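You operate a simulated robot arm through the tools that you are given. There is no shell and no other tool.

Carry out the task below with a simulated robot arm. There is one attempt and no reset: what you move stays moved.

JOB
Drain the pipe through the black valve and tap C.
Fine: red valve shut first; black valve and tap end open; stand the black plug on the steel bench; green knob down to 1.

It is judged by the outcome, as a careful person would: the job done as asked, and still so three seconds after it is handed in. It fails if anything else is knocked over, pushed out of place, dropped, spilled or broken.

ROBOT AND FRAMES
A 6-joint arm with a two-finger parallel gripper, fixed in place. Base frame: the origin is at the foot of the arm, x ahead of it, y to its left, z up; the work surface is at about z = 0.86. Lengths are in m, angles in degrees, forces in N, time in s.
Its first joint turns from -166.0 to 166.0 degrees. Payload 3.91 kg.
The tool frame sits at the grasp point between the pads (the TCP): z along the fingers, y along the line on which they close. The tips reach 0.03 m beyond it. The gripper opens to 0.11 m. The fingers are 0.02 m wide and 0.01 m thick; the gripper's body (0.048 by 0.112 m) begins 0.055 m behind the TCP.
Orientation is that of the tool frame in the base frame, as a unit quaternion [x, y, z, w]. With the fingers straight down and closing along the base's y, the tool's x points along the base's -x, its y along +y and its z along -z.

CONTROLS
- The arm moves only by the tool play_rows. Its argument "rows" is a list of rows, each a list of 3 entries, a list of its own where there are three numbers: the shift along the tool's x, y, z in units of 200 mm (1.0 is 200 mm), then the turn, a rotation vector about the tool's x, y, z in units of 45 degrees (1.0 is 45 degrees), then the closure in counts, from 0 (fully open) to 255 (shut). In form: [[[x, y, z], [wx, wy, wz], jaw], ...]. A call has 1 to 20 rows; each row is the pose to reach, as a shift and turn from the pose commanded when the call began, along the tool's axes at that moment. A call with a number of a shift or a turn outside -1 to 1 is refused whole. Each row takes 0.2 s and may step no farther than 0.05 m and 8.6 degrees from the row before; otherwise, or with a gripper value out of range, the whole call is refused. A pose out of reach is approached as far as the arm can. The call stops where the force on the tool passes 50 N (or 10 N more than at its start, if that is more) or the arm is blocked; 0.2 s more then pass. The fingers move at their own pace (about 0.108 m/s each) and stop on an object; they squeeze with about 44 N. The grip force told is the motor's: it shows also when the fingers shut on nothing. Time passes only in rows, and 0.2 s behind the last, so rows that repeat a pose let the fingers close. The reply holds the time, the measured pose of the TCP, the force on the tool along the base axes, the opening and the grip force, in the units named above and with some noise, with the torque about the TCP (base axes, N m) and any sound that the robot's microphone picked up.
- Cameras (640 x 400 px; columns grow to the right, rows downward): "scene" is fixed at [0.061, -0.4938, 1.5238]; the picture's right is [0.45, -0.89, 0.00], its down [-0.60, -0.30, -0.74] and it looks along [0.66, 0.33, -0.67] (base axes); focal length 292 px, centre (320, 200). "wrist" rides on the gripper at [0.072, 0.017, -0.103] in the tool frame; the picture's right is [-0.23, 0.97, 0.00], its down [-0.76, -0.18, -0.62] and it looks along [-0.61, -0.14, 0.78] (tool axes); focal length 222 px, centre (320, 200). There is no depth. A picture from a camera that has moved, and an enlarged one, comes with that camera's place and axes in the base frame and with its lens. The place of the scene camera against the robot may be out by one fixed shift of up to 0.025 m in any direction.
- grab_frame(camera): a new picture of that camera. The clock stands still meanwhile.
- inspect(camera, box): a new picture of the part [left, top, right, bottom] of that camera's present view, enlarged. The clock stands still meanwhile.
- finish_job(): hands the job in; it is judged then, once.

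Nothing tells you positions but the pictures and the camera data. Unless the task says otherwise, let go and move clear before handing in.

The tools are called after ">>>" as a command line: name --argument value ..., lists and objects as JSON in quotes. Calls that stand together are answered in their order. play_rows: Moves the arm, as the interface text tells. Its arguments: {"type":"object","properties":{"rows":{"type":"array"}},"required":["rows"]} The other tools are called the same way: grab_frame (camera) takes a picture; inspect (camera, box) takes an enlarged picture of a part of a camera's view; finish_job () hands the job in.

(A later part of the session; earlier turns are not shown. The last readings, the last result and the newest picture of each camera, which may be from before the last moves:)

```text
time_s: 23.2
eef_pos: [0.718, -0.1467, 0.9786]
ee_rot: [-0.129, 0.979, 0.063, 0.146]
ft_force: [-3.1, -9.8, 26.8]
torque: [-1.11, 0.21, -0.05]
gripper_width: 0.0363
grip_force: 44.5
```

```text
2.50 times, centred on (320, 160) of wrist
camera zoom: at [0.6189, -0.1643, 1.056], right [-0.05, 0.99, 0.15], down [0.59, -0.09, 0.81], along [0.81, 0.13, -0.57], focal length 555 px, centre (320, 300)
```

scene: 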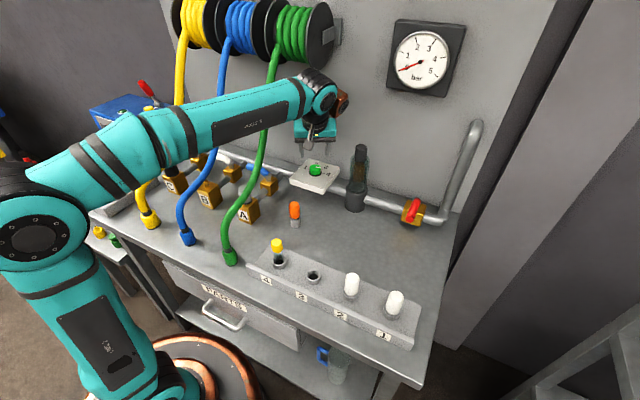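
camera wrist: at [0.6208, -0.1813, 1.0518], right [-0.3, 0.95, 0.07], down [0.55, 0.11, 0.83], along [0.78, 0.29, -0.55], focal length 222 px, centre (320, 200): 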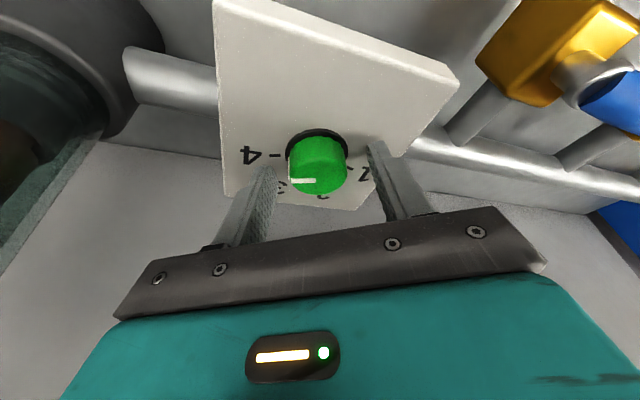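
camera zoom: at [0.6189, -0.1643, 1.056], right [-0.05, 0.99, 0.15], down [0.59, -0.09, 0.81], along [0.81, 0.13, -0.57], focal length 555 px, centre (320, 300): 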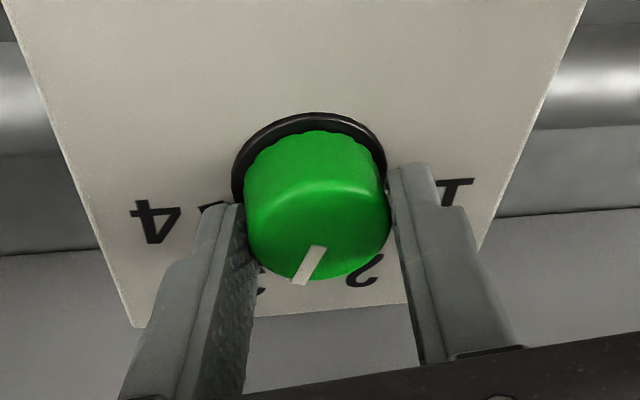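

>>> play_rows --rows '[[[0, 0, -0.008], [0, 0, -0.1], 255], [[0, 0, -0.01], [0, 0, -0.24], 255], [[0, 0, -0.01], [0, 0, -0.38], 255], [[0, 0, -0.01], [0, 0, -0.52], 255], [[0, 0, -0.01], [0, 0, -0.66], 255], [[0, 0, -0.01], [0, 0, -0.8], 255]]'

>>> inspect --camera "wrist" --box '[200, 80, 440, 240]'

```text
time_s: 24.6
eef_pos: [0.7171, -0.1447, 0.98]
ee_rot: [-0.413, 0.897, 0.021, 0.156]
ft_force: [-20.4, 41.4, 5.9]
torque: [2.16, 0.76, 0.1]
gripper_width: 0.0367
grip_force: 44.7
stopped in row 6: the force on the tool passed its limit at 72 N (the readings are from after the stop); the commanded pose is now the measured one
```

```text
2.50 times, centred on (320, 160) of wrist
camera zoom: at [0.6336, -0.2041, 1.0536], right [-0.59, 0.81, -0.02], down [0.43, 0.34, 0.83], along [0.68, 0.48, -0.55], focal length 555 px, centre (320, 300)
```

zoom: 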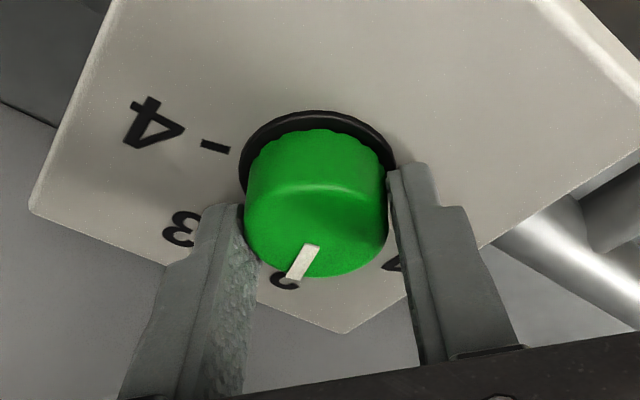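

Knob is now between 3 and 2. Releasing, swinging back, and checking centring before the next sweep.

>>> play_rows --rows '[[[0, 0, 0], [0, 0, 0], 110], [[0, 0, 0], [0, 0, 0], 110], [[0.003, 0, -0.01], [0, 0, 0.15], 110], [[0.006, -0.002, -0.015], [0, 0, 0.3], 110], [[0.01, -0.004, -0.015], [0, 0, 0.45], 110], [[0.0125, -0.005, -0.015], [0, 0, 0.6], 110], [[0.0125, -0.005, -0.015], [0, 0, 0.765], 110]]'

>>> inspect --camera "wrist" --box '[200, 80, 440, 240]'

```text
time_s: 26.2
eef_pos: [0.7171, -0.1511, 0.9813]
ee_rot: [-0.128, 0.979, 0.066, 0.142]
ft_force: [0.0, -0.4, 0.7]
torque: [0.0, -0.03, 0.02]
gripper_width: 0.0626
grip_force: 0.0
```

```text
2.50 times, centred on (320, 160) of wrist
camera zoom: at [0.6182, -0.1683, 1.0587], right [-0.05, 0.99, 0.16], down [0.59, -0.1, 0.8], along [0.81, 0.13, -0.58], focal length 555 px, centre (320, 300)
```

zoom: 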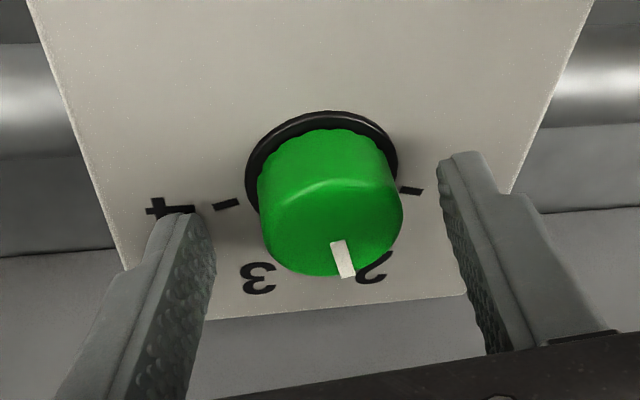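

>>> play_rows --rows '[[[0, 0.01, 0.003], [0, 0, 0], 110], [[0, 0.017, 0.005], [0, 0, 0], 110], [[0, 0.017, 0.005], [0, 0, 0], 160], [[0, 0.017, 0.005], [0, 0, 0], 255], [[0, 0.017, 0.005], [0, 0, 0], 255]]'

>>> play_rows --rows '[[[0, 0.003, -0.004], [0, 0, -0.1], 255], [[0, 0.003, -0.005], [0, 0, -0.24], 255], [[0, 0.003, -0.005], [0, 0, -0.38], 255], [[0, 0.003, -0.005], [0, 0, -0.52], 255], [[0, 0.003, -0.005], [0, 0, -0.66], 255], [[0, 0.003, -0.005], [0, 0, -0.8], 255]]'

>>> inspect --camera "wrist" --box '[200, 80, 440, 240]'

```text
time_s: 27.4
eef_pos: [0.7158, -0.1479, 0.9809]
ee_rot: [-0.129, 0.979, 0.065, 0.143]
ft_force: [-0.9, 1.1, -0.5]
torque: [-0.75, -0.18, -0.02]
gripper_width: 0.0367
grip_force: 45.5
```

```text
time_s: 28.8
eef_pos: [0.7153, -0.1476, 0.9815]
ee_rot: [-0.426, 0.891, 0.017, 0.156]
ft_force: [-5.5, 5.0, 9.6]
torque: [1.47, 0.4, 0.04]
gripper_width: 0.0371
grip_force: 44.9
```

```text
2.50 times, centred on (320, 160) of wrist
camera zoom: at [0.6328, -0.2072, 1.056], right [-0.61, 0.79, -0.03], down [0.42, 0.36, 0.83], along [0.67, 0.5, -0.55], focal length 555 px, centre (320, 300)
```

zoom: 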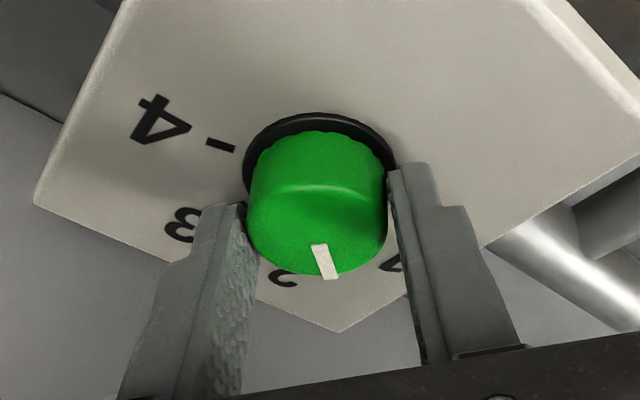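

Very low forces this time; the pointer is past 2. One more release–return–grip–turn cycle.

>>> play_rows --rows '[[[0, 0, 0], [0, 0, 0], 110], [[0, 0, 0], [0, 0, 0], 110], [[0, 0, 0], [0, 0, 0.14], 110], [[0, 0, 0], [0, 0, 0.28], 110], [[0, 0, 0], [0, 0, 0.42], 110], [[0, 0, 0], [0, 0, 0.56], 110], [[0, 0, 0], [0, 0, 0.7], 110], [[0, 0, 0], [0, 0, 0.8], 110], [[0, 0, 0], [0, 0, 0.8], 180], [[0, 0, 0], [0, 0, 0.8], 255], [[0, 0, 0], [0, 0, 0.8], 255]]'

>>> inspect --camera "wrist" --box '[200, 80, 440, 240]'

```text
time_s: 31.2
eef_pos: [0.717, -0.1474, 0.9806]
ee_rot: [-0.129, 0.979, 0.065, 0.143]
ft_force: [4.1, -10.3, -0.5]
torque: [-0.97, -0.22, -0.02]
gripper_width: 0.0365
grip_force: 45.3
```

```text
2.50 times, centred on (320, 160) of wrist
camera zoom: at [0.6175, -0.1653, 1.0579], right [-0.05, 0.99, 0.15], down [0.59, -0.09, 0.8], along [0.81, 0.13, -0.58], focal length 555 px, centre (320, 300)
```

zoom: 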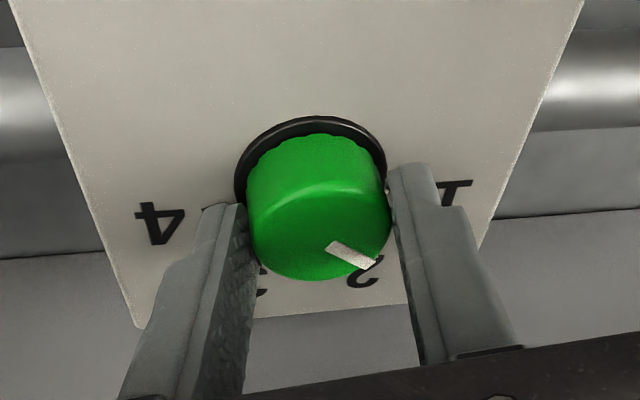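

>>> play_rows --rows '[[[0, 0.002, -0.002], [0, 0, -0.1], 255], [[0, 0.002, -0.002], [0, 0, -0.24], 255], [[0, 0.002, -0.002], [0, 0, -0.38], 255], [[0, 0.002, -0.002], [0, 0, -0.52], 255], [[0, 0.002, -0.002], [0, 0, -0.66], 255]]'

>>> play_rows --rows '[[[0, 0, 0], [0, 0, 0], 110], [[0, 0, 0], [0, 0, 0], 110], [[0, 0, -0.08], [0, 0, 0.1], 110], [[0, 0, -0.16], [0, 0, 0.25], 110], [[0, 0, -0.2], [0, 0, 0.4], 110], [[0, 0, -0.2], [0, 0, 0.55], 110], [[0, 0, -0.2], [0, 0, 0.66], 110]]'

>>> inspect --camera "wrist" --box '[220, 40, 420, 200]'

>>> inspect --camera "scene" --box '[270, 130, 370, 220]'

```text
time_s: 32.4
eef_pos: [0.7164, -0.1467, 0.9803]
ee_rot: [-0.377, 0.913, 0.027, 0.154]
ft_force: [-0.1, 0.4, -6.7]
torque: [1.18, 0.15, -0.9]
gripper_width: 0.0364
grip_force: 45.0
```

```text
time_s: 34.0
eef_pos: [0.7046, -0.1525, 1.0204]
ee_rot: [-0.128, 0.979, 0.064, 0.143]
ft_force: [-0.2, -0.6, 0.3]
torque: [0.03, 0.01, 0.01]
gripper_width: 0.0625
grip_force: 0.0
```

```text
2.50 times, centred on (320, 120) of wrist
camera zoom: at [0.6062, -0.171, 1.0972], right [-0.05, 0.99, 0.16], down [0.59, -0.1, 0.8], along [0.81, 0.13, -0.58], focal length 555 px, centre (320, 400)
```

zoom: 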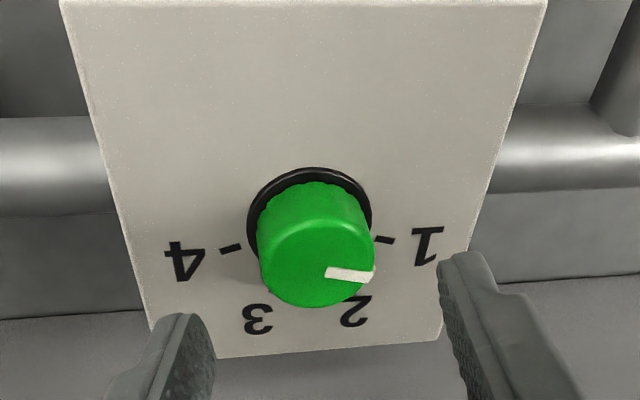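

```text
4.44 times, centred on (320, 175) of scene
camera zoom: at [0.061, -0.4938, 1.5238], right [0.45, -0.89, 0.0], down [-0.6, -0.3, -0.74], along [0.66, 0.33, -0.67], focal length 1298 px, centre (320, 311)
```

zoom: 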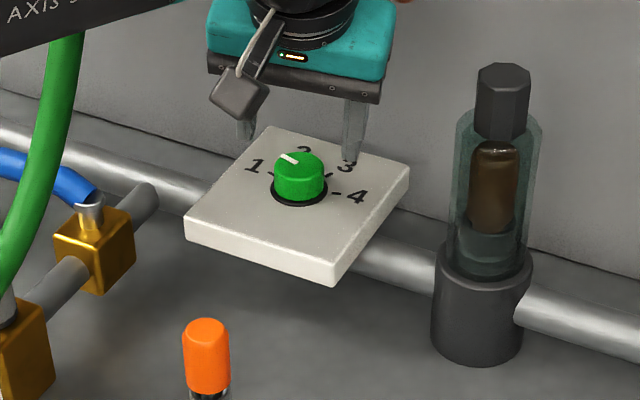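

The pointer is now at 1 or very near it (the last bit of turning met a firm stop). Zooming in to verify precisely.

>>> inspect --camera "wrist" --box '[285, 85, 365, 135]'

>>> inspect --camera "scene" --box '[295, 155, 340, 185]'

```text
8.00 times, centred on (325, 110) of wrist
camera zoom: at [0.6062, -0.171, 1.0972], right [-0.05, 0.99, 0.16], down [0.59, -0.1, 0.8], along [0.81, 0.13, -0.58], focal length 1777 px, centre (280, 920)
```

zoom: 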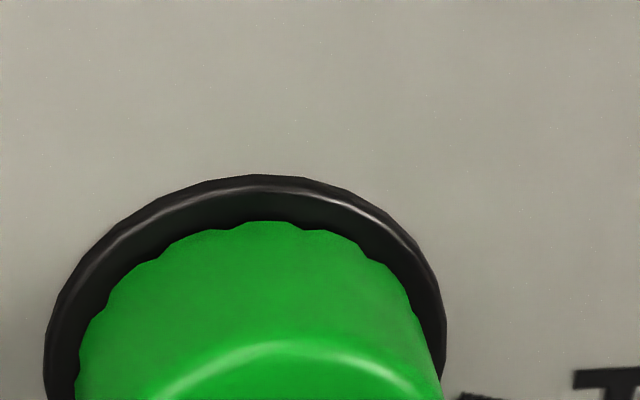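

```text
13.33 times, centred on (318, 170) of scene
camera zoom: at [0.061, -0.4938, 1.5238], right [0.45, -0.89, 0.0], down [-0.6, -0.3, -0.74], along [0.66, 0.33, -0.67], focal length 3894 px, centre (353, 600)
```

zoom: 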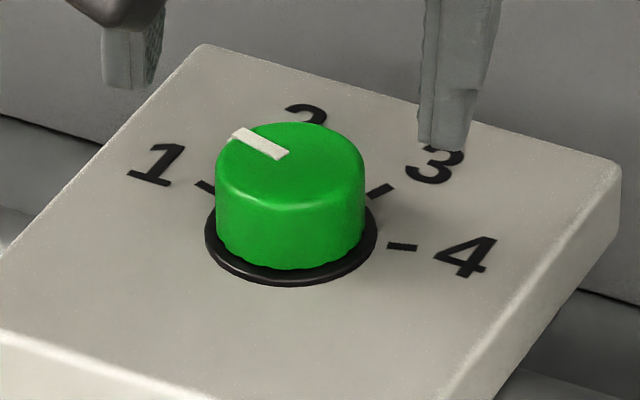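

The pointer lines up with the "1" tick (≈79° vs 76°) — the knob is done. Now backing away from the knob and hose, then I'll look at the left side (taps, black valve).

>>> play_rows --rows '[[[0.04, 0.003, -0.16], [0, 0, 0], 110], [[0.09, 0.006, -0.33], [0, 0, 0], 110], [[0.15, 0.01, -0.5], [0, 0, 0], 60], [[0.21, 0.015, -0.67], [0, 0, 0], 0], [[0.27, 0.02, -0.83], [0, 0, 0], 0], [[0.325, 0.026, -0.996], [0, 0, 0], 0]]'

>>> grab_frame --camera "wrist"

>>> grab_frame --camera "scene"

```text
time_s: 35.4
eef_pos: [0.5907, -0.1936, 1.1898]
ee_rot: [-0.129, 0.979, 0.065, 0.143]
ft_force: [1.3, -0.1, -0.3]
torque: [0.03, 0.05, 0.0]
gripper_width: 0.11
grip_force: 0.1
```

```text
taken
camera wrist: at [0.4926, -0.2115, 1.2689], right [-0.05, 0.99, 0.16], down [0.59, -0.09, 0.8], along [0.81, 0.13, -0.58], focal length 222 px, centre (320, 200)
```

wrist: 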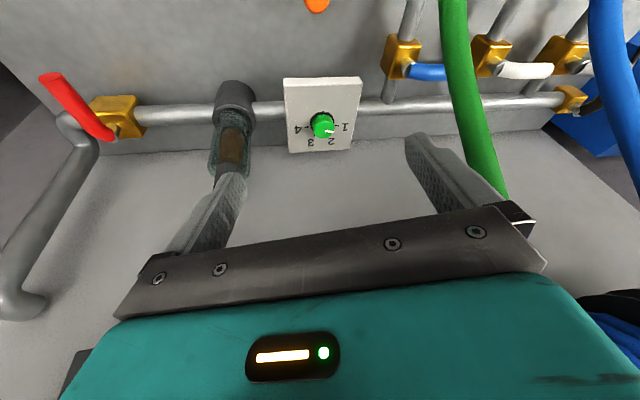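

```text
taken
```

scene: 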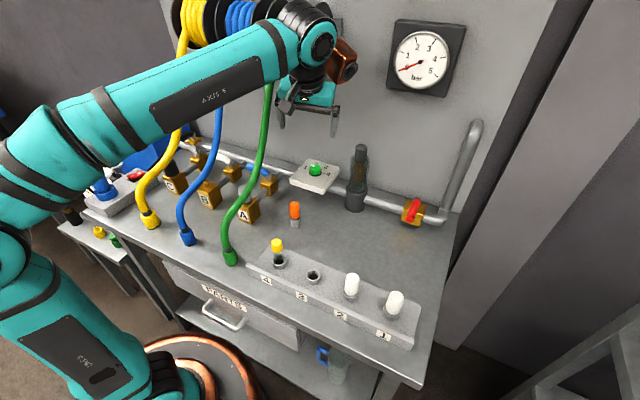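

>>> play_rows --rows '[[[0.085, 0.1, -0.09], [0.02, 0.077, 0], 0], [[0.17, 0.205, -0.183], [0.041, 0.154, 0], 0], [[0.255, 0.308, -0.274], [0.062, 0.232, 0], 0], [[0.34, 0.41, -0.366], [0.083, 0.309, 0], 0], [[0.4245, 0.513, -0.457], [0.1035, 0.386, 0], 0]]'

>>> play_rows --rows '[[[0, 0, 0], [0, 0, -0.18], 0], [[0, 0, 0], [0, 0, -0.36], 0], [[0, 0, 0], [0, 0, -0.54], 0], [[0, 0, 0], [0, 0, -0.72], 0], [[0, 0, 0], [0, 0, -0.9], 0], [[0, 0, 0], [0, 0, -1.0], 0]]'

>>> grab_frame --camera "wrist"

>>> grab_frame --camera "scene"

```text
time_s: 36.6
eef_pos: [0.4597, -0.1336, 1.2627]
ee_rot: [-0.132, 0.991, 0.004, -0.002]
ft_force: [0.2, -0.8, 0.2]
torque: [0.04, 0.06, 0.01]
gripper_width: 0.11
grip_force: 0.0
```

```text
time_s: 38.0
eef_pos: [0.4621, -0.1322, 1.2603]
ee_rot: [-0.502, 0.865, 0.005, 0.0]
ft_force: [0.0, -0.1, 0.5]
torque: [-0.01, -0.01, -0.01]
gripper_width: 0.1098
grip_force: 0.1
```

```text
taken
camera wrist: at [0.4107, -0.1874, 1.3634], right [-0.73, 0.68, 0.01], down [0.54, 0.57, 0.63], along [0.42, 0.46, -0.78], focal length 222 px, centre (320, 200)
```

wrist: 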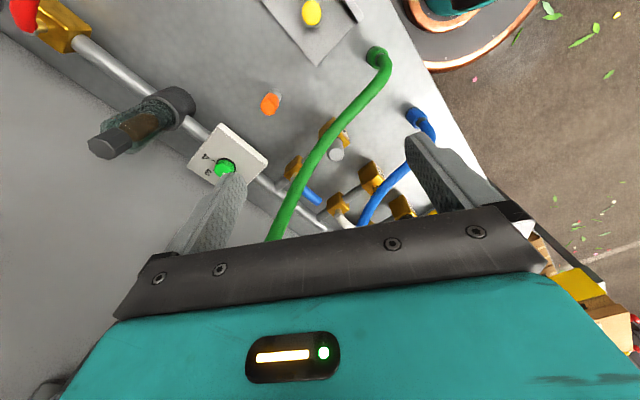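

```text
taken
```

scene: 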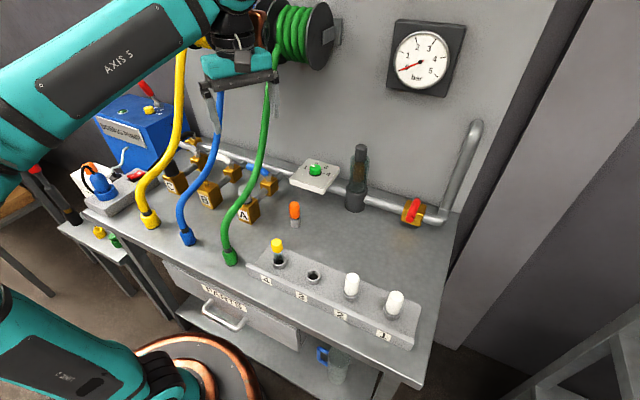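

>>> play_rows --rows '[[[-0.13, 0.1, 0], [0, 0, 0.17], 0], [[-0.25, 0.2, 0], [0, 0, 0.34], 0], [[-0.375, 0.3, 0], [0, 0, 0.51], 0], [[-0.5, 0.4, 0], [0, 0, 0.68], 0], [[-0.625, 0.5, 0], [0, 0, 0.85], 0], [[-0.7475, 0.605, 0], [0, 0, 1.0], 0]]'

>>> play_rows --rows '[[[-0.03, 0.19, 0], [0, 0, 0.07], 255], [[-0.07, 0.37, 0], [0, 0, 0.14], 255], [[-0.11, 0.56, 0], [0, 0, 0.21], 255], [[-0.15, 0.75, 0], [0, 0, 0.28], 255], [[-0.188, 0.933, 0], [0, 0, 0.333], 255]]'

>>> grab_frame --camera "wrist"

>>> grab_frame --camera "scene"

```text
time_s: 39.4
eef_pos: [0.4312, 0.0581, 1.2617]
ee_rot: [-0.13, 0.991, 0.005, -0.003]
ft_force: [-0.7, -0.5, 1.0]
torque: [0.03, 0.02, 0.01]
gripper_width: 0.1101
grip_force: 0.1
```

```text
time_s: 40.6
eef_pos: [0.4153, 0.2431, 1.2629]
ee_rot: [0.0, 1.0, 0.004, -0.001]
ft_force: [0.7, -0.5, -0.1]
torque: [0.02, -0.03, 0.01]
gripper_width: 0.0001
grip_force: 38.4
```

```text
taken
camera wrist: at [0.3441, 0.2602, 1.3662], right [0.23, 0.97, 0.01], down [0.76, -0.18, 0.62], along [0.6, -0.13, -0.79], focal length 222 px, centre (320, 200)
```

wrist: 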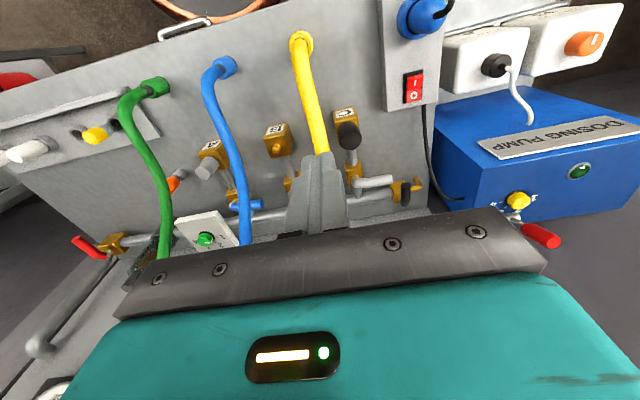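

```text
taken
```

scene: 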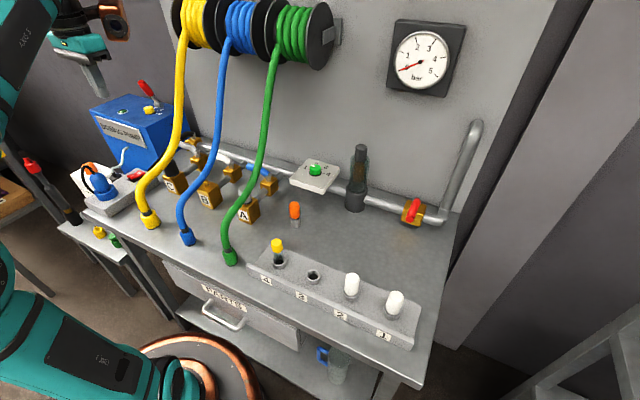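

Good vantage over the left side. Zooming into the taps, the black valve and the hoses.

>>> inspect --camera "wrist" --box '[260, 90, 440, 220]'

>>> inspect --camera "scene" --box '[130, 120, 250, 220]'

>>> inspect --camera "wrist" --box '[90, 40, 350, 250]'

>>> inspect --camera "scene" --box '[130, 0, 350, 140]'

```text
3.08 times, centred on (350, 155) of wrist
camera zoom: at [0.3441, 0.2602, 1.3662], right [0.23, 0.97, 0.01], down [0.76, -0.18, 0.62], along [0.6, -0.13, -0.79], focal length 684 px, centre (228, 338)
```

zoom: 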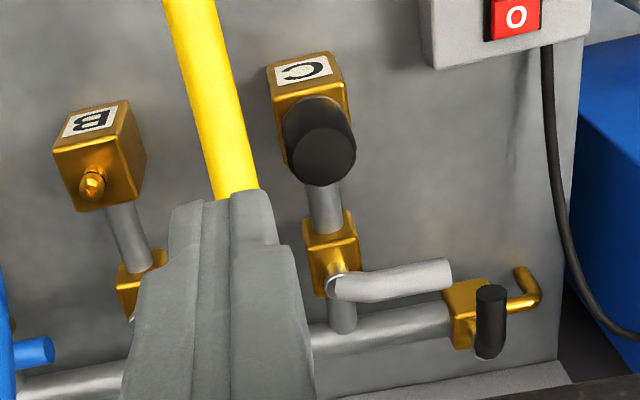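

```text
4.00 times, centred on (190, 170) of scene
camera zoom: at [0.061, -0.4938, 1.5238], right [0.45, -0.89, 0.0], down [-0.6, -0.3, -0.74], along [0.66, 0.33, -0.67], focal length 1168 px, centre (840, 320)
```

zoom: 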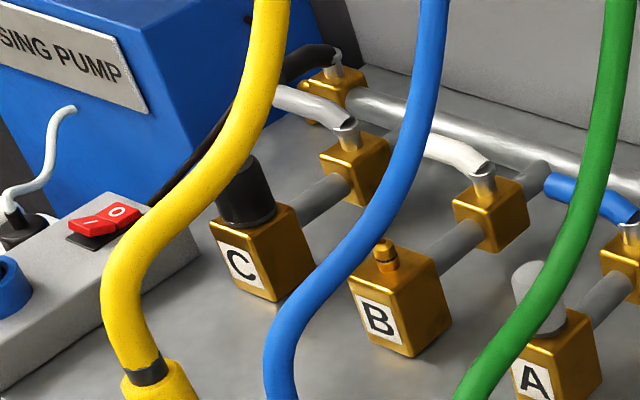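

```text
1.90 times, centred on (220, 145) of wrist
camera zoom: at [0.3441, 0.2602, 1.3662], right [0.23, 0.97, 0.01], down [0.76, -0.18, 0.62], along [0.6, -0.13, -0.79], focal length 423 px, centre (510, 305)
```

zoom: 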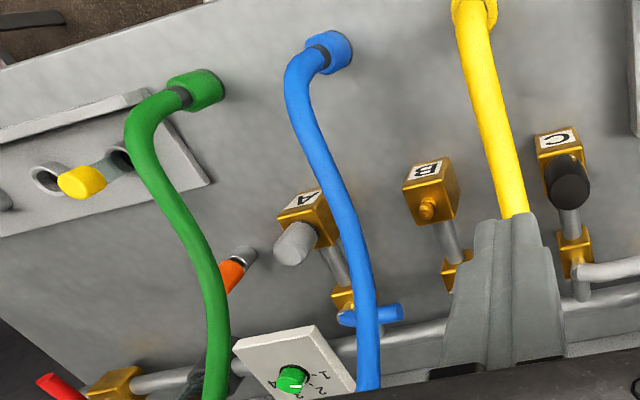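

```text
2.86 times, centred on (240, 70) of scene
camera zoom: at [0.061, -0.4938, 1.5238], right [0.45, -0.89, 0.0], down [-0.6, -0.3, -0.74], along [0.66, 0.33, -0.67], focal length 834 px, centre (549, 571)
```

zoom: 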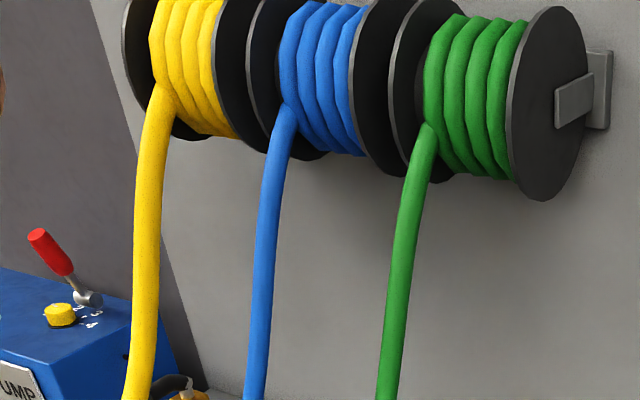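

The layout is clear now: the black lever valve is the drain at the far-left end of the main pipe (its lever points −x, across the pipe, so shut). Tap C has a light grey lever (across its branch, shut) and the black plug in its top. I'll get more views for triangulation.

>>> play_rows --rows '[[[0, 0.15, 0.1], [0, 0, 0], 0], [[0, 0.3, 0.2], [0, 0, 0], 0], [[-0.1, 0.4, 0.3], [0, 0, 0], 0], [[-0.2, 0.45, 0.35], [0, 0, 0], 0]]'

>>> grab_frame --camera "wrist"

>>> inspect --camera "wrist" --box '[220, 60, 420, 210]'

>>> inspect --camera "scene" --box '[60, 60, 220, 200]'

```text
time_s: 41.6
eef_pos: [0.4571, 0.3398, 1.1981]
ee_rot: [-0.001, 1.0, 0.005, -0.002]
ft_force: [-0.1, -0.5, 0.5]
torque: [0.02, -0.04, -0.01]
gripper_width: 0.11
grip_force: 0.1
```

```text
taken
camera wrist: at [0.3849, 0.3562, 1.302], right [0.23, 0.97, 0.01], down [0.76, -0.18, 0.62], along [0.6, -0.13, -0.79], focal length 222 px, centre (320, 200)
```

wrist: 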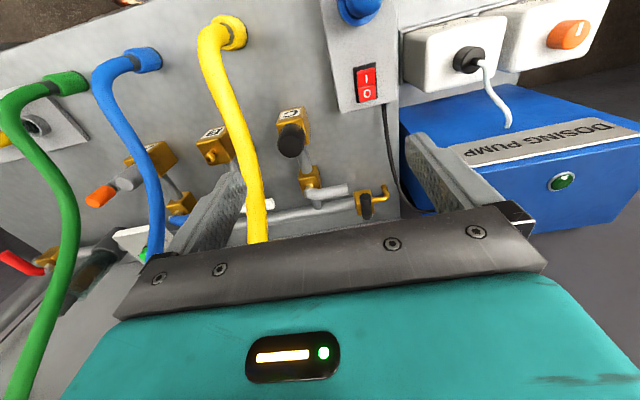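

```text
2.67 times, centred on (320, 135) of wrist
camera zoom: at [0.3849, 0.3562, 1.302], right [0.23, 0.97, 0.01], down [0.76, -0.18, 0.62], along [0.6, -0.13, -0.79], focal length 592 px, centre (320, 373)
```

zoom: 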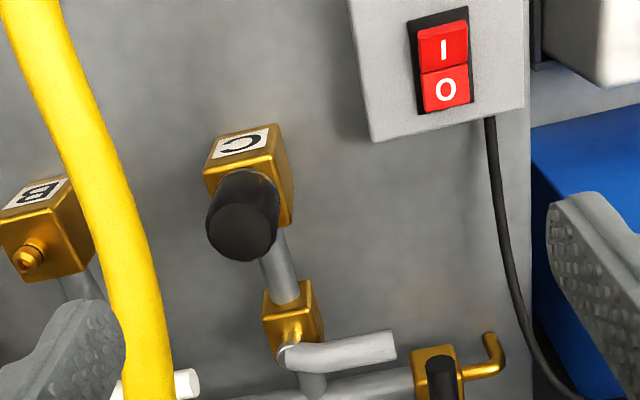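

```text
2.86 times, centred on (140, 130) of scene
camera zoom: at [0.061, -0.4938, 1.5238], right [0.45, -0.89, 0.0], down [-0.6, -0.3, -0.74], along [0.66, 0.33, -0.67], focal length 834 px, centre (834, 400)
```

zoom: 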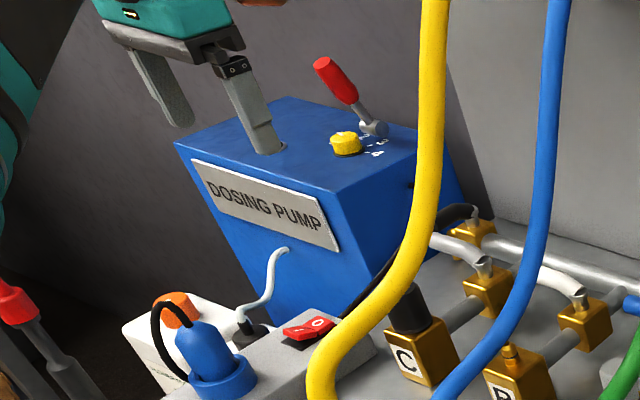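

Measurements: C lever pivot ≈ (0.635, 0.277), tip ≈ (0.631, 0.355), z ≈ 0.96; black lever pivot ≈ (0.72, 0.388), tip ≈ (0.662, 0.386); black plug top ≈ (0.527, 0.284, 0.965); yellow hose in plane y ≈ 0.23. I'll yaw the tool 90° so it can lean away from the yellow hose, and open tap C's lever first.

>>> play_rows --rows '[[[0, 0, 0], [0, 0, 0.17], 255], [[0, 0, 0], [0, 0, 0.34], 255], [[0, 0, 0], [0, 0, 0.51], 255], [[0, 0, 0], [0, 0, 0.68], 255], [[0, 0, 0], [0, 0, 0.85], 255], [[0, 0, 0], [0, 0, 1.0], 255]]'

>>> play_rows --rows '[[[0, 0, 0], [0, 0, 0.17], 255], [[0, 0, 0], [0, 0, 0.34], 255], [[0, 0, 0], [0, 0, 0.51], 255], [[0, 0, 0], [0, 0, 0.68], 255], [[0, 0, 0], [0, 0, 0.85], 255], [[0, 0, 0], [0, 0, 1.0], 255]]'

>>> grab_frame --camera "scene"

>>> grab_frame --camera "wrist"

```text
time_s: 43.0
eef_pos: [0.4572, 0.3376, 1.196]
ee_rot: [0.382, 0.924, 0.003, -0.004]
ft_force: [0.0, -1.5, -1.5]
torque: [-0.01, 0.02, -0.01]
gripper_width: 0.0
grip_force: 37.8
```

```text
time_s: 44.4
eef_pos: [0.4572, 0.3387, 1.1957]
ee_rot: [0.708, 0.707, 0.001, -0.006]
ft_force: [-0.4, -0.1, -0.4]
torque: [-0.02, -0.02, -0.01]
gripper_width: 0.0
grip_force: 37.7
```

```text
taken
```

scene: 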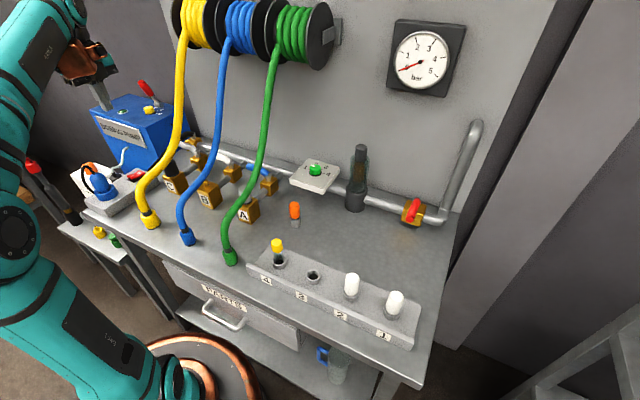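

```text
taken
camera wrist: at [0.4745, 0.4095, 1.2986], right [0.97, -0.23, -0.01], down [-0.17, -0.77, 0.62], along [-0.14, -0.6, -0.79], focal length 222 px, centre (320, 200)
```

wrist: 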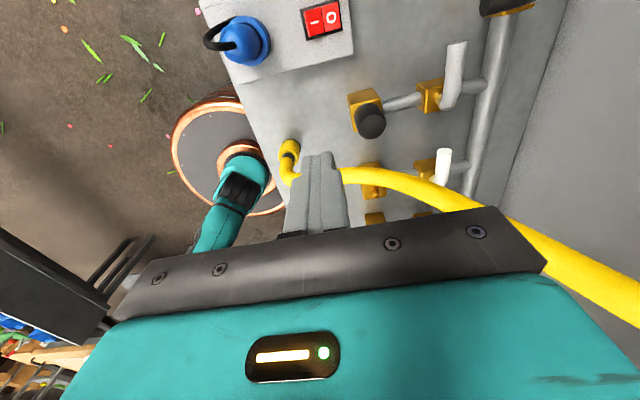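

>>> inspect --camera "wrist" --box '[270, 0, 530, 200]'

>>> inspect --camera "wrist" --box '[330, 30, 490, 150]'

```text
2.00 times, centred on (400, 100) of wrist
camera zoom: at [0.4745, 0.4095, 1.2986], right [0.97, -0.23, -0.01], down [-0.17, -0.77, 0.62], along [-0.14, -0.6, -0.79], focal length 444 px, centre (160, 400)
```

zoom: 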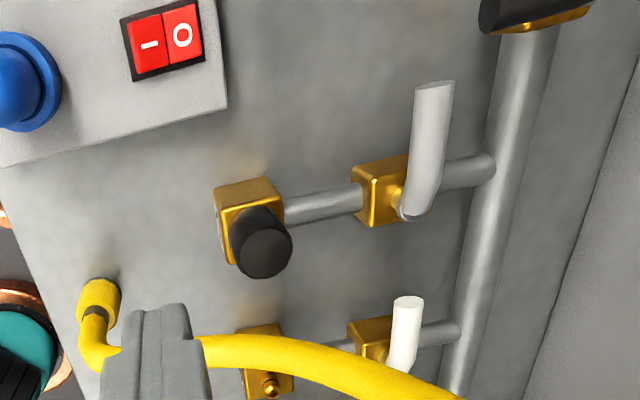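

```text
3.33 times, centred on (410, 90) of wrist
camera zoom: at [0.4745, 0.4095, 1.2986], right [0.97, -0.23, -0.01], down [-0.17, -0.77, 0.62], along [-0.14, -0.6, -0.79], focal length 740 px, centre (20, 567)
```

zoom: 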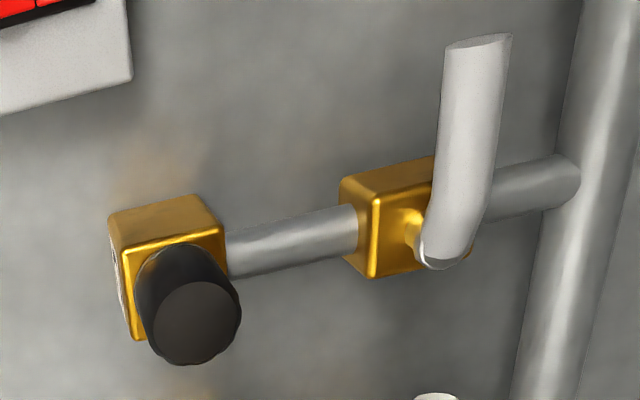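

Great side view. Leaning the tool 30° (wrist to the left, away from the yellow hose) and moving to a hover beside the C lever.

>>> play_rows --rows '[[[0.04, 0.12, 0.12], [0, -0.12, 0], 255], [[0.08, 0.24, 0.24], [0, -0.25, 0], 255], [[0.12, 0.36, 0.36], [0, -0.38, 0], 255], [[0.165, 0.48, 0.48], [0, -0.5, 0], 255], [[0.205, 0.6, 0.6], [0, -0.6, 0], 255], [[0.2465, 0.714, 0.7135], [0, -0.667, 0], 255]]'

>>> grab_frame --camera "wrist"

>>> inspect --camera "scene" --box '[60, 40, 260, 220]'

```text
time_s: 45.8
eef_pos: [0.5987, 0.3886, 1.0539]
ee_rot: [0.682, 0.685, -0.181, 0.18]
ft_force: [-1.4, -0.2, 1.2]
torque: [0.07, -0.05, 0.01]
gripper_width: 0.0
grip_force: 37.5
```

```text
taken
camera wrist: at [0.6159, 0.502, 1.108], right [0.97, -0.2, 0.11], down [-0.17, -0.36, 0.92], along [-0.14, -0.91, -0.38], focal length 222 px, centre (320, 200)
```

wrist: 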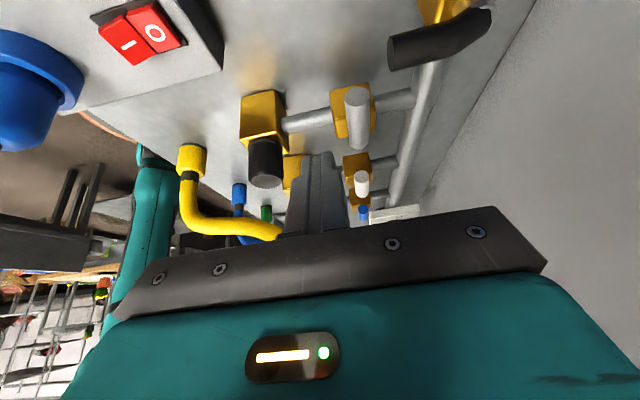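

```text
2.22 times, centred on (160, 130) of scene
camera zoom: at [0.061, -0.4938, 1.5238], right [0.45, -0.89, 0.0], down [-0.6, -0.3, -0.74], along [0.66, 0.33, -0.67], focal length 649 px, centre (676, 356)
```

zoom: 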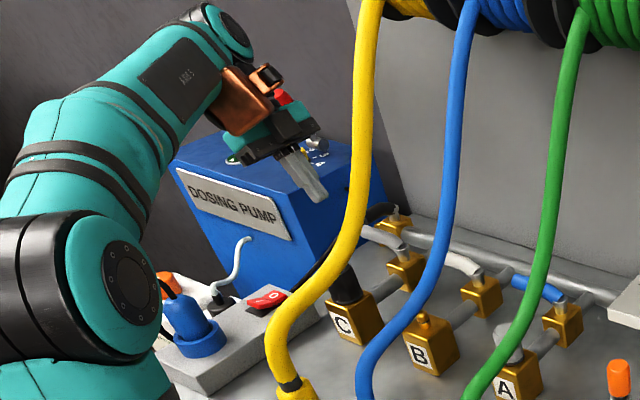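

The C lever's tip is just right of my fingertips in view, as predicted. Sliding down along the tool axis beside it (robot side of the lever).

>>> play_rows --rows '[[[0, 0, 0.17], [0, 0, 0], 255], [[0, 0, 0.34], [0, 0, 0], 255], [[0, 0, 0.5], [0, 0, 0], 255]]'

>>> grab_frame --camera "wrist"

>>> inspect --camera "scene" --box '[60, 40, 260, 220]'

```text
time_s: 46.6
eef_pos: [0.5997, 0.3427, 0.9662]
ee_rot: [0.682, 0.685, -0.181, 0.178]
ft_force: [-0.2, 0.3, 0.1]
torque: [-0.01, 0.02, 0.0]
gripper_width: 0.0
grip_force: 37.5
```

```text
taken
camera wrist: at [0.6164, 0.4554, 1.0195], right [0.97, -0.2, 0.11], down [-0.17, -0.36, 0.92], along [-0.14, -0.91, -0.38], focal length 222 px, centre (320, 200)
```

wrist: 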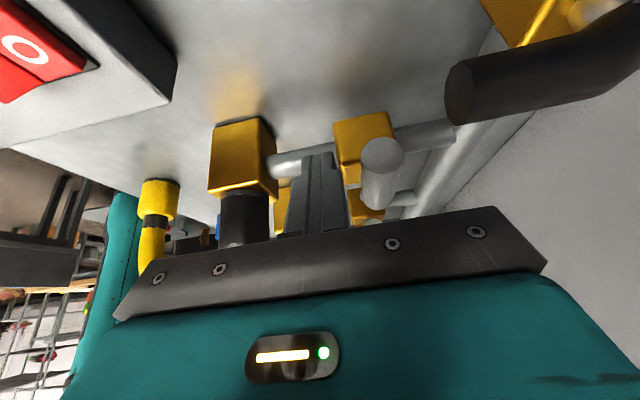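

```text
2.22 times, centred on (160, 130) of scene
camera zoom: at [0.061, -0.4938, 1.5238], right [0.45, -0.89, 0.0], down [-0.6, -0.3, -0.74], along [0.66, 0.33, -0.67], focal length 649 px, centre (676, 356)
```

zoom: 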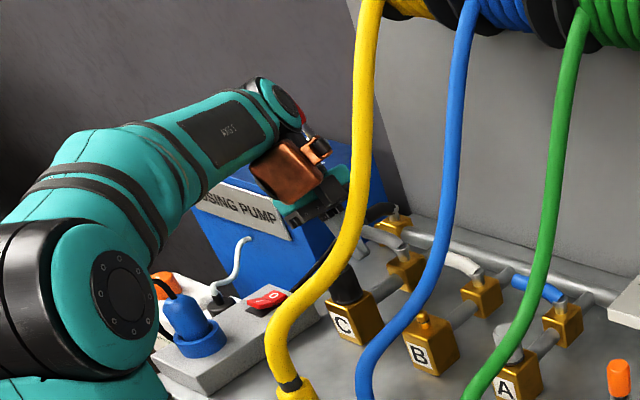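

Now pushing the C lever toward +x (toward the wall) along its arc, first only partway to feel whether it turns that way.

>>> play_rows --rows '[[[0.006, 0.04, -0.0035], [0, 0, 0], 255], [[0.006, 0.0625, -0.0035], [0, 0, 0], 255], [[0.015, 0.09, -0.009], [0, 0, 0], 255], [[0.022, 0.118, -0.0125], [0, 0, 0], 255], [[0.022, 0.1435, -0.0125], [0, 0, 0], 255]]'

>>> grab_frame --camera "wrist"

```text
time_s: 47.8
eef_pos: [0.6294, 0.3451, 0.9642]
ee_rot: [0.682, 0.685, -0.181, 0.179]
ft_force: [-0.5, 1.6, 1.2]
torque: [-0.01, -0.03, 0.02]
gripper_width: 0.0
grip_force: 36.9
```

```text
taken
camera wrist: at [0.6463, 0.4592, 1.0178], right [0.97, -0.2, 0.11], down [-0.17, -0.36, 0.92], along [-0.14, -0.91, -0.38], focal length 222 px, centre (320, 200)
```

wrist: 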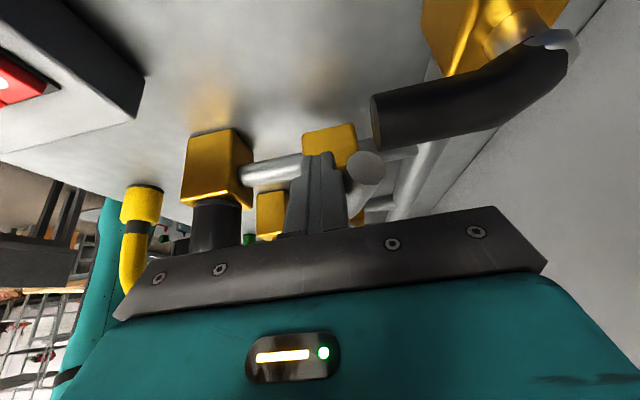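

It turns that way with almost no force. Continuing the arc to bring the C lever in line with its branch pipe.

>>> play_rows --rows '[[[-0.002, 0.042, 0.001], [0, 0, 0], 255], [[-0.003, 0.0835, 0.002], [0, 0, 0], 255], [[-0.013, 0.124, 0.0075], [0, 0, 0], 255], [[-0.026, 0.1625, 0.015], [0, 0, 0], 255], [[-0.043, 0.2, 0.025], [0, 0, 0], 255], [[-0.065, 0.2325, 0.0375], [0, 0, 0], 255]]'

>>> grab_frame --camera "wrist"

>>> inspect --camera "scene" --box '[100, 60, 260, 200]'

```text
time_s: 49.2
eef_pos: [0.6757, 0.3316, 0.9634]
ee_rot: [0.682, 0.686, -0.181, 0.179]
ft_force: [-1.1, 1.2, -0.4]
torque: [0.0, 0.0, -0.04]
gripper_width: 0.0
grip_force: 37.6
```

```text
taken
camera wrist: at [0.6924, 0.4453, 1.0174], right [0.97, -0.2, 0.11], down [-0.17, -0.36, 0.92], along [-0.14, -0.91, -0.38], focal length 222 px, centre (320, 200)
```

wrist: 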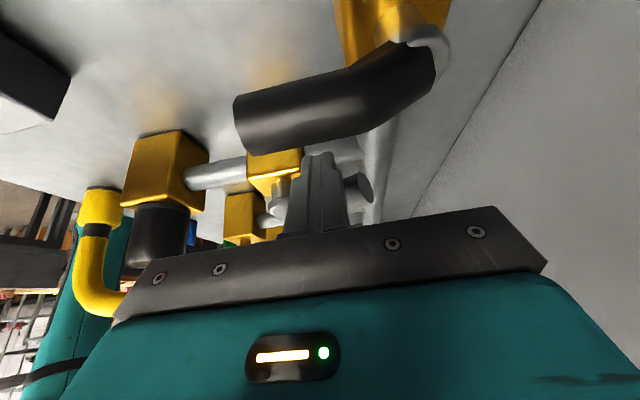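

```text
2.86 times, centred on (180, 130) of scene
camera zoom: at [0.061, -0.4938, 1.5238], right [0.45, -0.89, 0.0], down [-0.6, -0.3, -0.74], along [0.66, 0.33, -0.67], focal length 834 px, centre (720, 400)
```

zoom: 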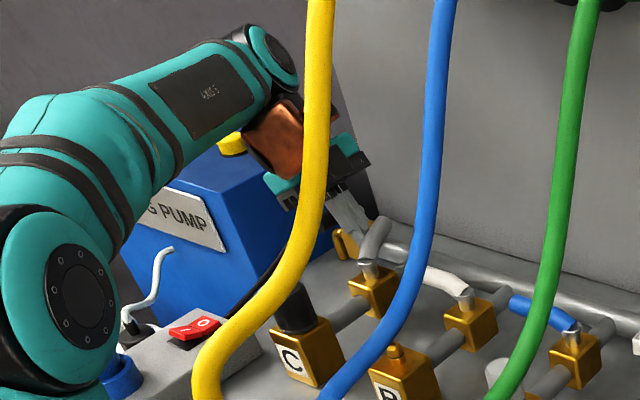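

>>> play_rows --rows '[[[-0.013, 0.015, 0.0075], [0, 0, 0], 255], [[-0.026, 0.03, 0.015], [0, 0, 0], 255], [[-0.053, 0.056, 0.031], [0, 0, 0], 255], [[-0.084, 0.0775, 0.049], [0, 0, 0], 255], [[-0.117, 0.094, 0.068], [0, 0, 0], 255]]'

>>> grab_frame --camera "wrist"

>>> inspect --camera "scene" --box '[150, 110, 230, 180]'

```text
time_s: 50.4
eef_pos: [0.6931, 0.3056, 0.964]
ee_rot: [0.682, 0.686, -0.181, 0.18]
ft_force: [-5.6, 28.3, -5.8]
torque: [0.37, 0.04, -0.15]
gripper_width: 0.0002
grip_force: 37.7
```

```text
taken
camera wrist: at [0.7103, 0.4203, 1.0169], right [0.98, -0.19, 0.11], down [-0.17, -0.36, 0.92], along [-0.14, -0.91, -0.38], focal length 222 px, centre (320, 200)
```

wrist: 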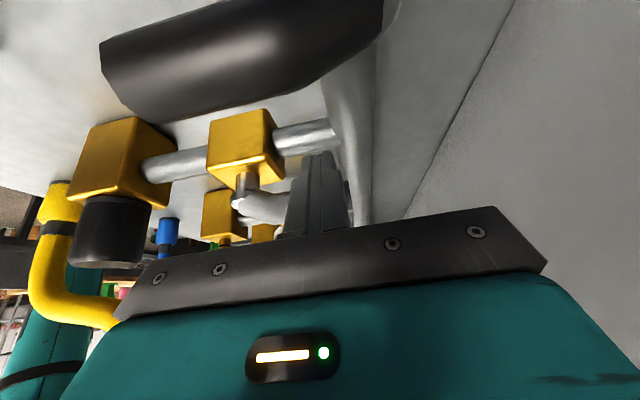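

```text
5.71 times, centred on (190, 145) of scene
camera zoom: at [0.061, -0.4938, 1.5238], right [0.45, -0.89, 0.0], down [-0.6, -0.3, -0.74], along [0.66, 0.33, -0.67], focal length 1669 px, centre (1063, 514)
```

zoom: 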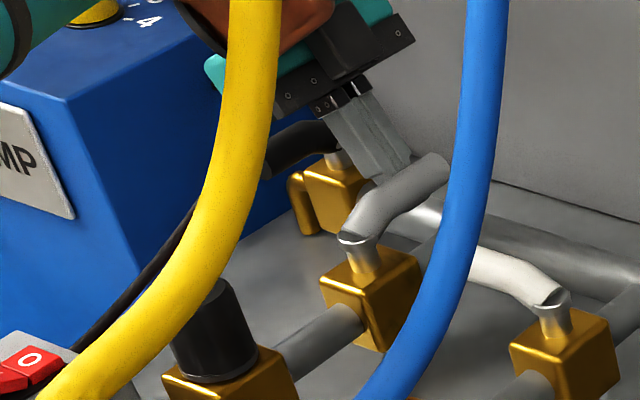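

The lever hit its stop (28 N) pointing along its branch: tap C's lever is open. Backing off and rising.

>>> play_rows --rows '[[[0.04, 0, -0.025], [0, 0, 0], 255], [[0.07, 0, -0.06], [0, 0, 0], 255], [[0.07, 0, -0.25], [0, 0, 0], 255], [[0.07, 0, -0.45], [0, 0, 0], 255], [[0.07, -0.1, -0.65], [0, 0, 0], 255], [[0.07, -0.3, -0.8], [0, 0, 0], 255]]'

>>> grab_frame --camera "wrist"

>>> grab_frame --camera "scene"

```text
time_s: 51.8
eef_pos: [0.6332, 0.3929, 1.0946]
ee_rot: [0.682, 0.685, -0.182, 0.179]
ft_force: [1.2, -1.0, -0.8]
torque: [-0.01, 0.08, -0.02]
gripper_width: 0.0
grip_force: 37.8
```

```text
taken
camera wrist: at [0.6516, 0.5076, 1.1475], right [0.97, -0.2, 0.11], down [-0.17, -0.36, 0.92], along [-0.14, -0.91, -0.38], focal length 222 px, centre (320, 200)
```

wrist: 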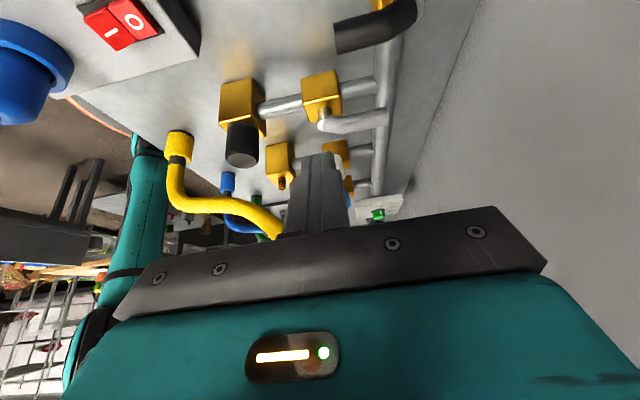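

```text
taken
```

scene: 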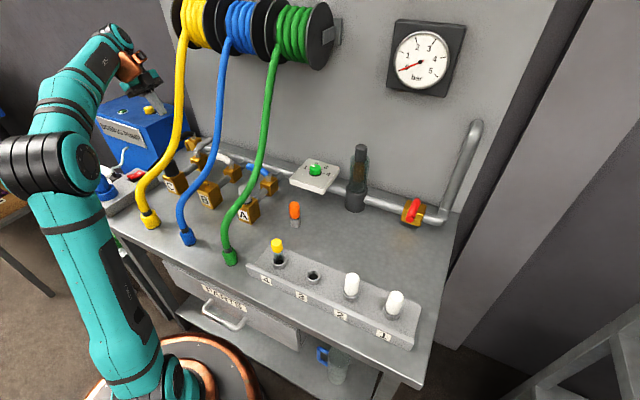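

Tap C's lever is confirmed open (parallel to its branch). Now returning to an upright, unyawed posture to do the black lever.

>>> play_rows --rows '[[[-0.07, -0.13, -0.08], [0, 0.13, 0], 255], [[-0.145, -0.266, -0.16], [0, 0.27, 0], 255], [[-0.218, -0.4, -0.24], [0, 0.4, 0], 255], [[-0.29, -0.53, -0.32], [0, 0.54, 0], 255], [[-0.3625, -0.665, -0.3975], [0, 0.667, 0], 255]]'

>>> play_rows --rows '[[[0, 0, 0], [0, 0, -0.17], 255], [[0, 0, 0], [0, 0, -0.34], 255], [[0, 0, 0], [0, 0, -0.51], 255], [[0, 0, 0], [0, 0, -0.68], 255], [[0, 0, 0], [0, 0, -0.85], 255], [[0, 0, 0], [0, 0, -1.0], 255]]'

>>> play_rows --rows '[[[0, 0, 0], [0, 0, -0.17], 255], [[0, 0, 0], [0, 0, -0.34], 255], [[0, 0, 0], [0, 0, -0.51], 255], [[0, 0, 0], [0, 0, -0.68], 255], [[0, 0, 0], [0, 0, -0.85], 255], [[0, 0, 0], [0, 0, -1.0], 255]]'

>>> grab_frame --camera "wrist"

>>> inspect --camera "wrist" --box '[220, 30, 480, 220]'

```text
time_s: 53.0
eef_pos: [0.5024, 0.3696, 1.2021]
ee_rot: [0.706, 0.708, 0.002, -0.006]
ft_force: [0.7, -0.3, -0.5]
torque: [-0.06, 0.05, -0.01]
gripper_width: 0.0001
grip_force: 37.9
```

```text
time_s: 54.4
eef_pos: [0.5008, 0.3699, 1.2018]
ee_rot: [0.381, 0.925, 0.004, -0.004]
ft_force: [0.1, 0.2, -0.6]
torque: [-0.01, 0.03, -0.01]
gripper_width: 0.0001
grip_force: 38.0
```

```text
time_s: 55.8
eef_pos: [0.5006, 0.3708, 1.2024]
ee_rot: [-0.002, 1.0, 0.005, -0.002]
ft_force: [-0.5, -0.3, -0.5]
torque: [0.01, 0.01, -0.03]
gripper_width: 0.0
grip_force: 37.8
```

```text
taken
camera wrist: at [0.4294, 0.3859, 1.3057], right [0.22, 0.97, 0.01], down [0.77, -0.18, 0.62], along [0.6, -0.13, -0.79], focal length 222 px, centre (320, 200)
```

wrist: 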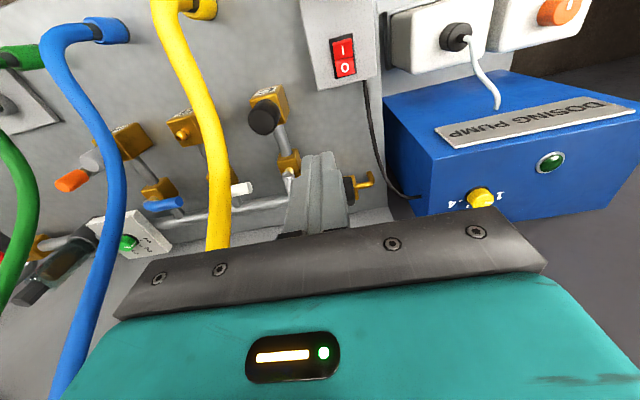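

```text
2.11 times, centred on (350, 125) of wrist
camera zoom: at [0.4294, 0.3859, 1.3057], right [0.22, 0.97, 0.01], down [0.77, -0.18, 0.62], along [0.6, -0.13, -0.79], focal length 468 px, centre (257, 358)
```

zoom: 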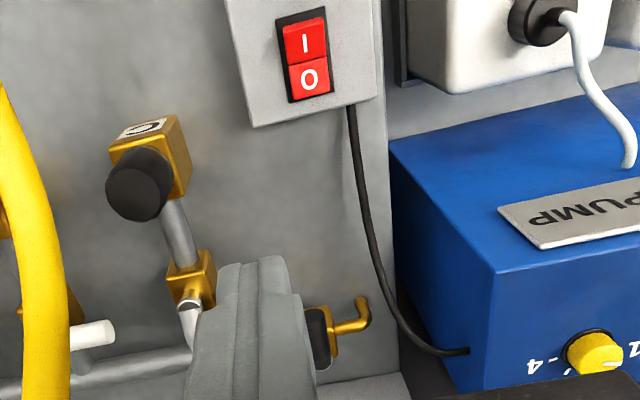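

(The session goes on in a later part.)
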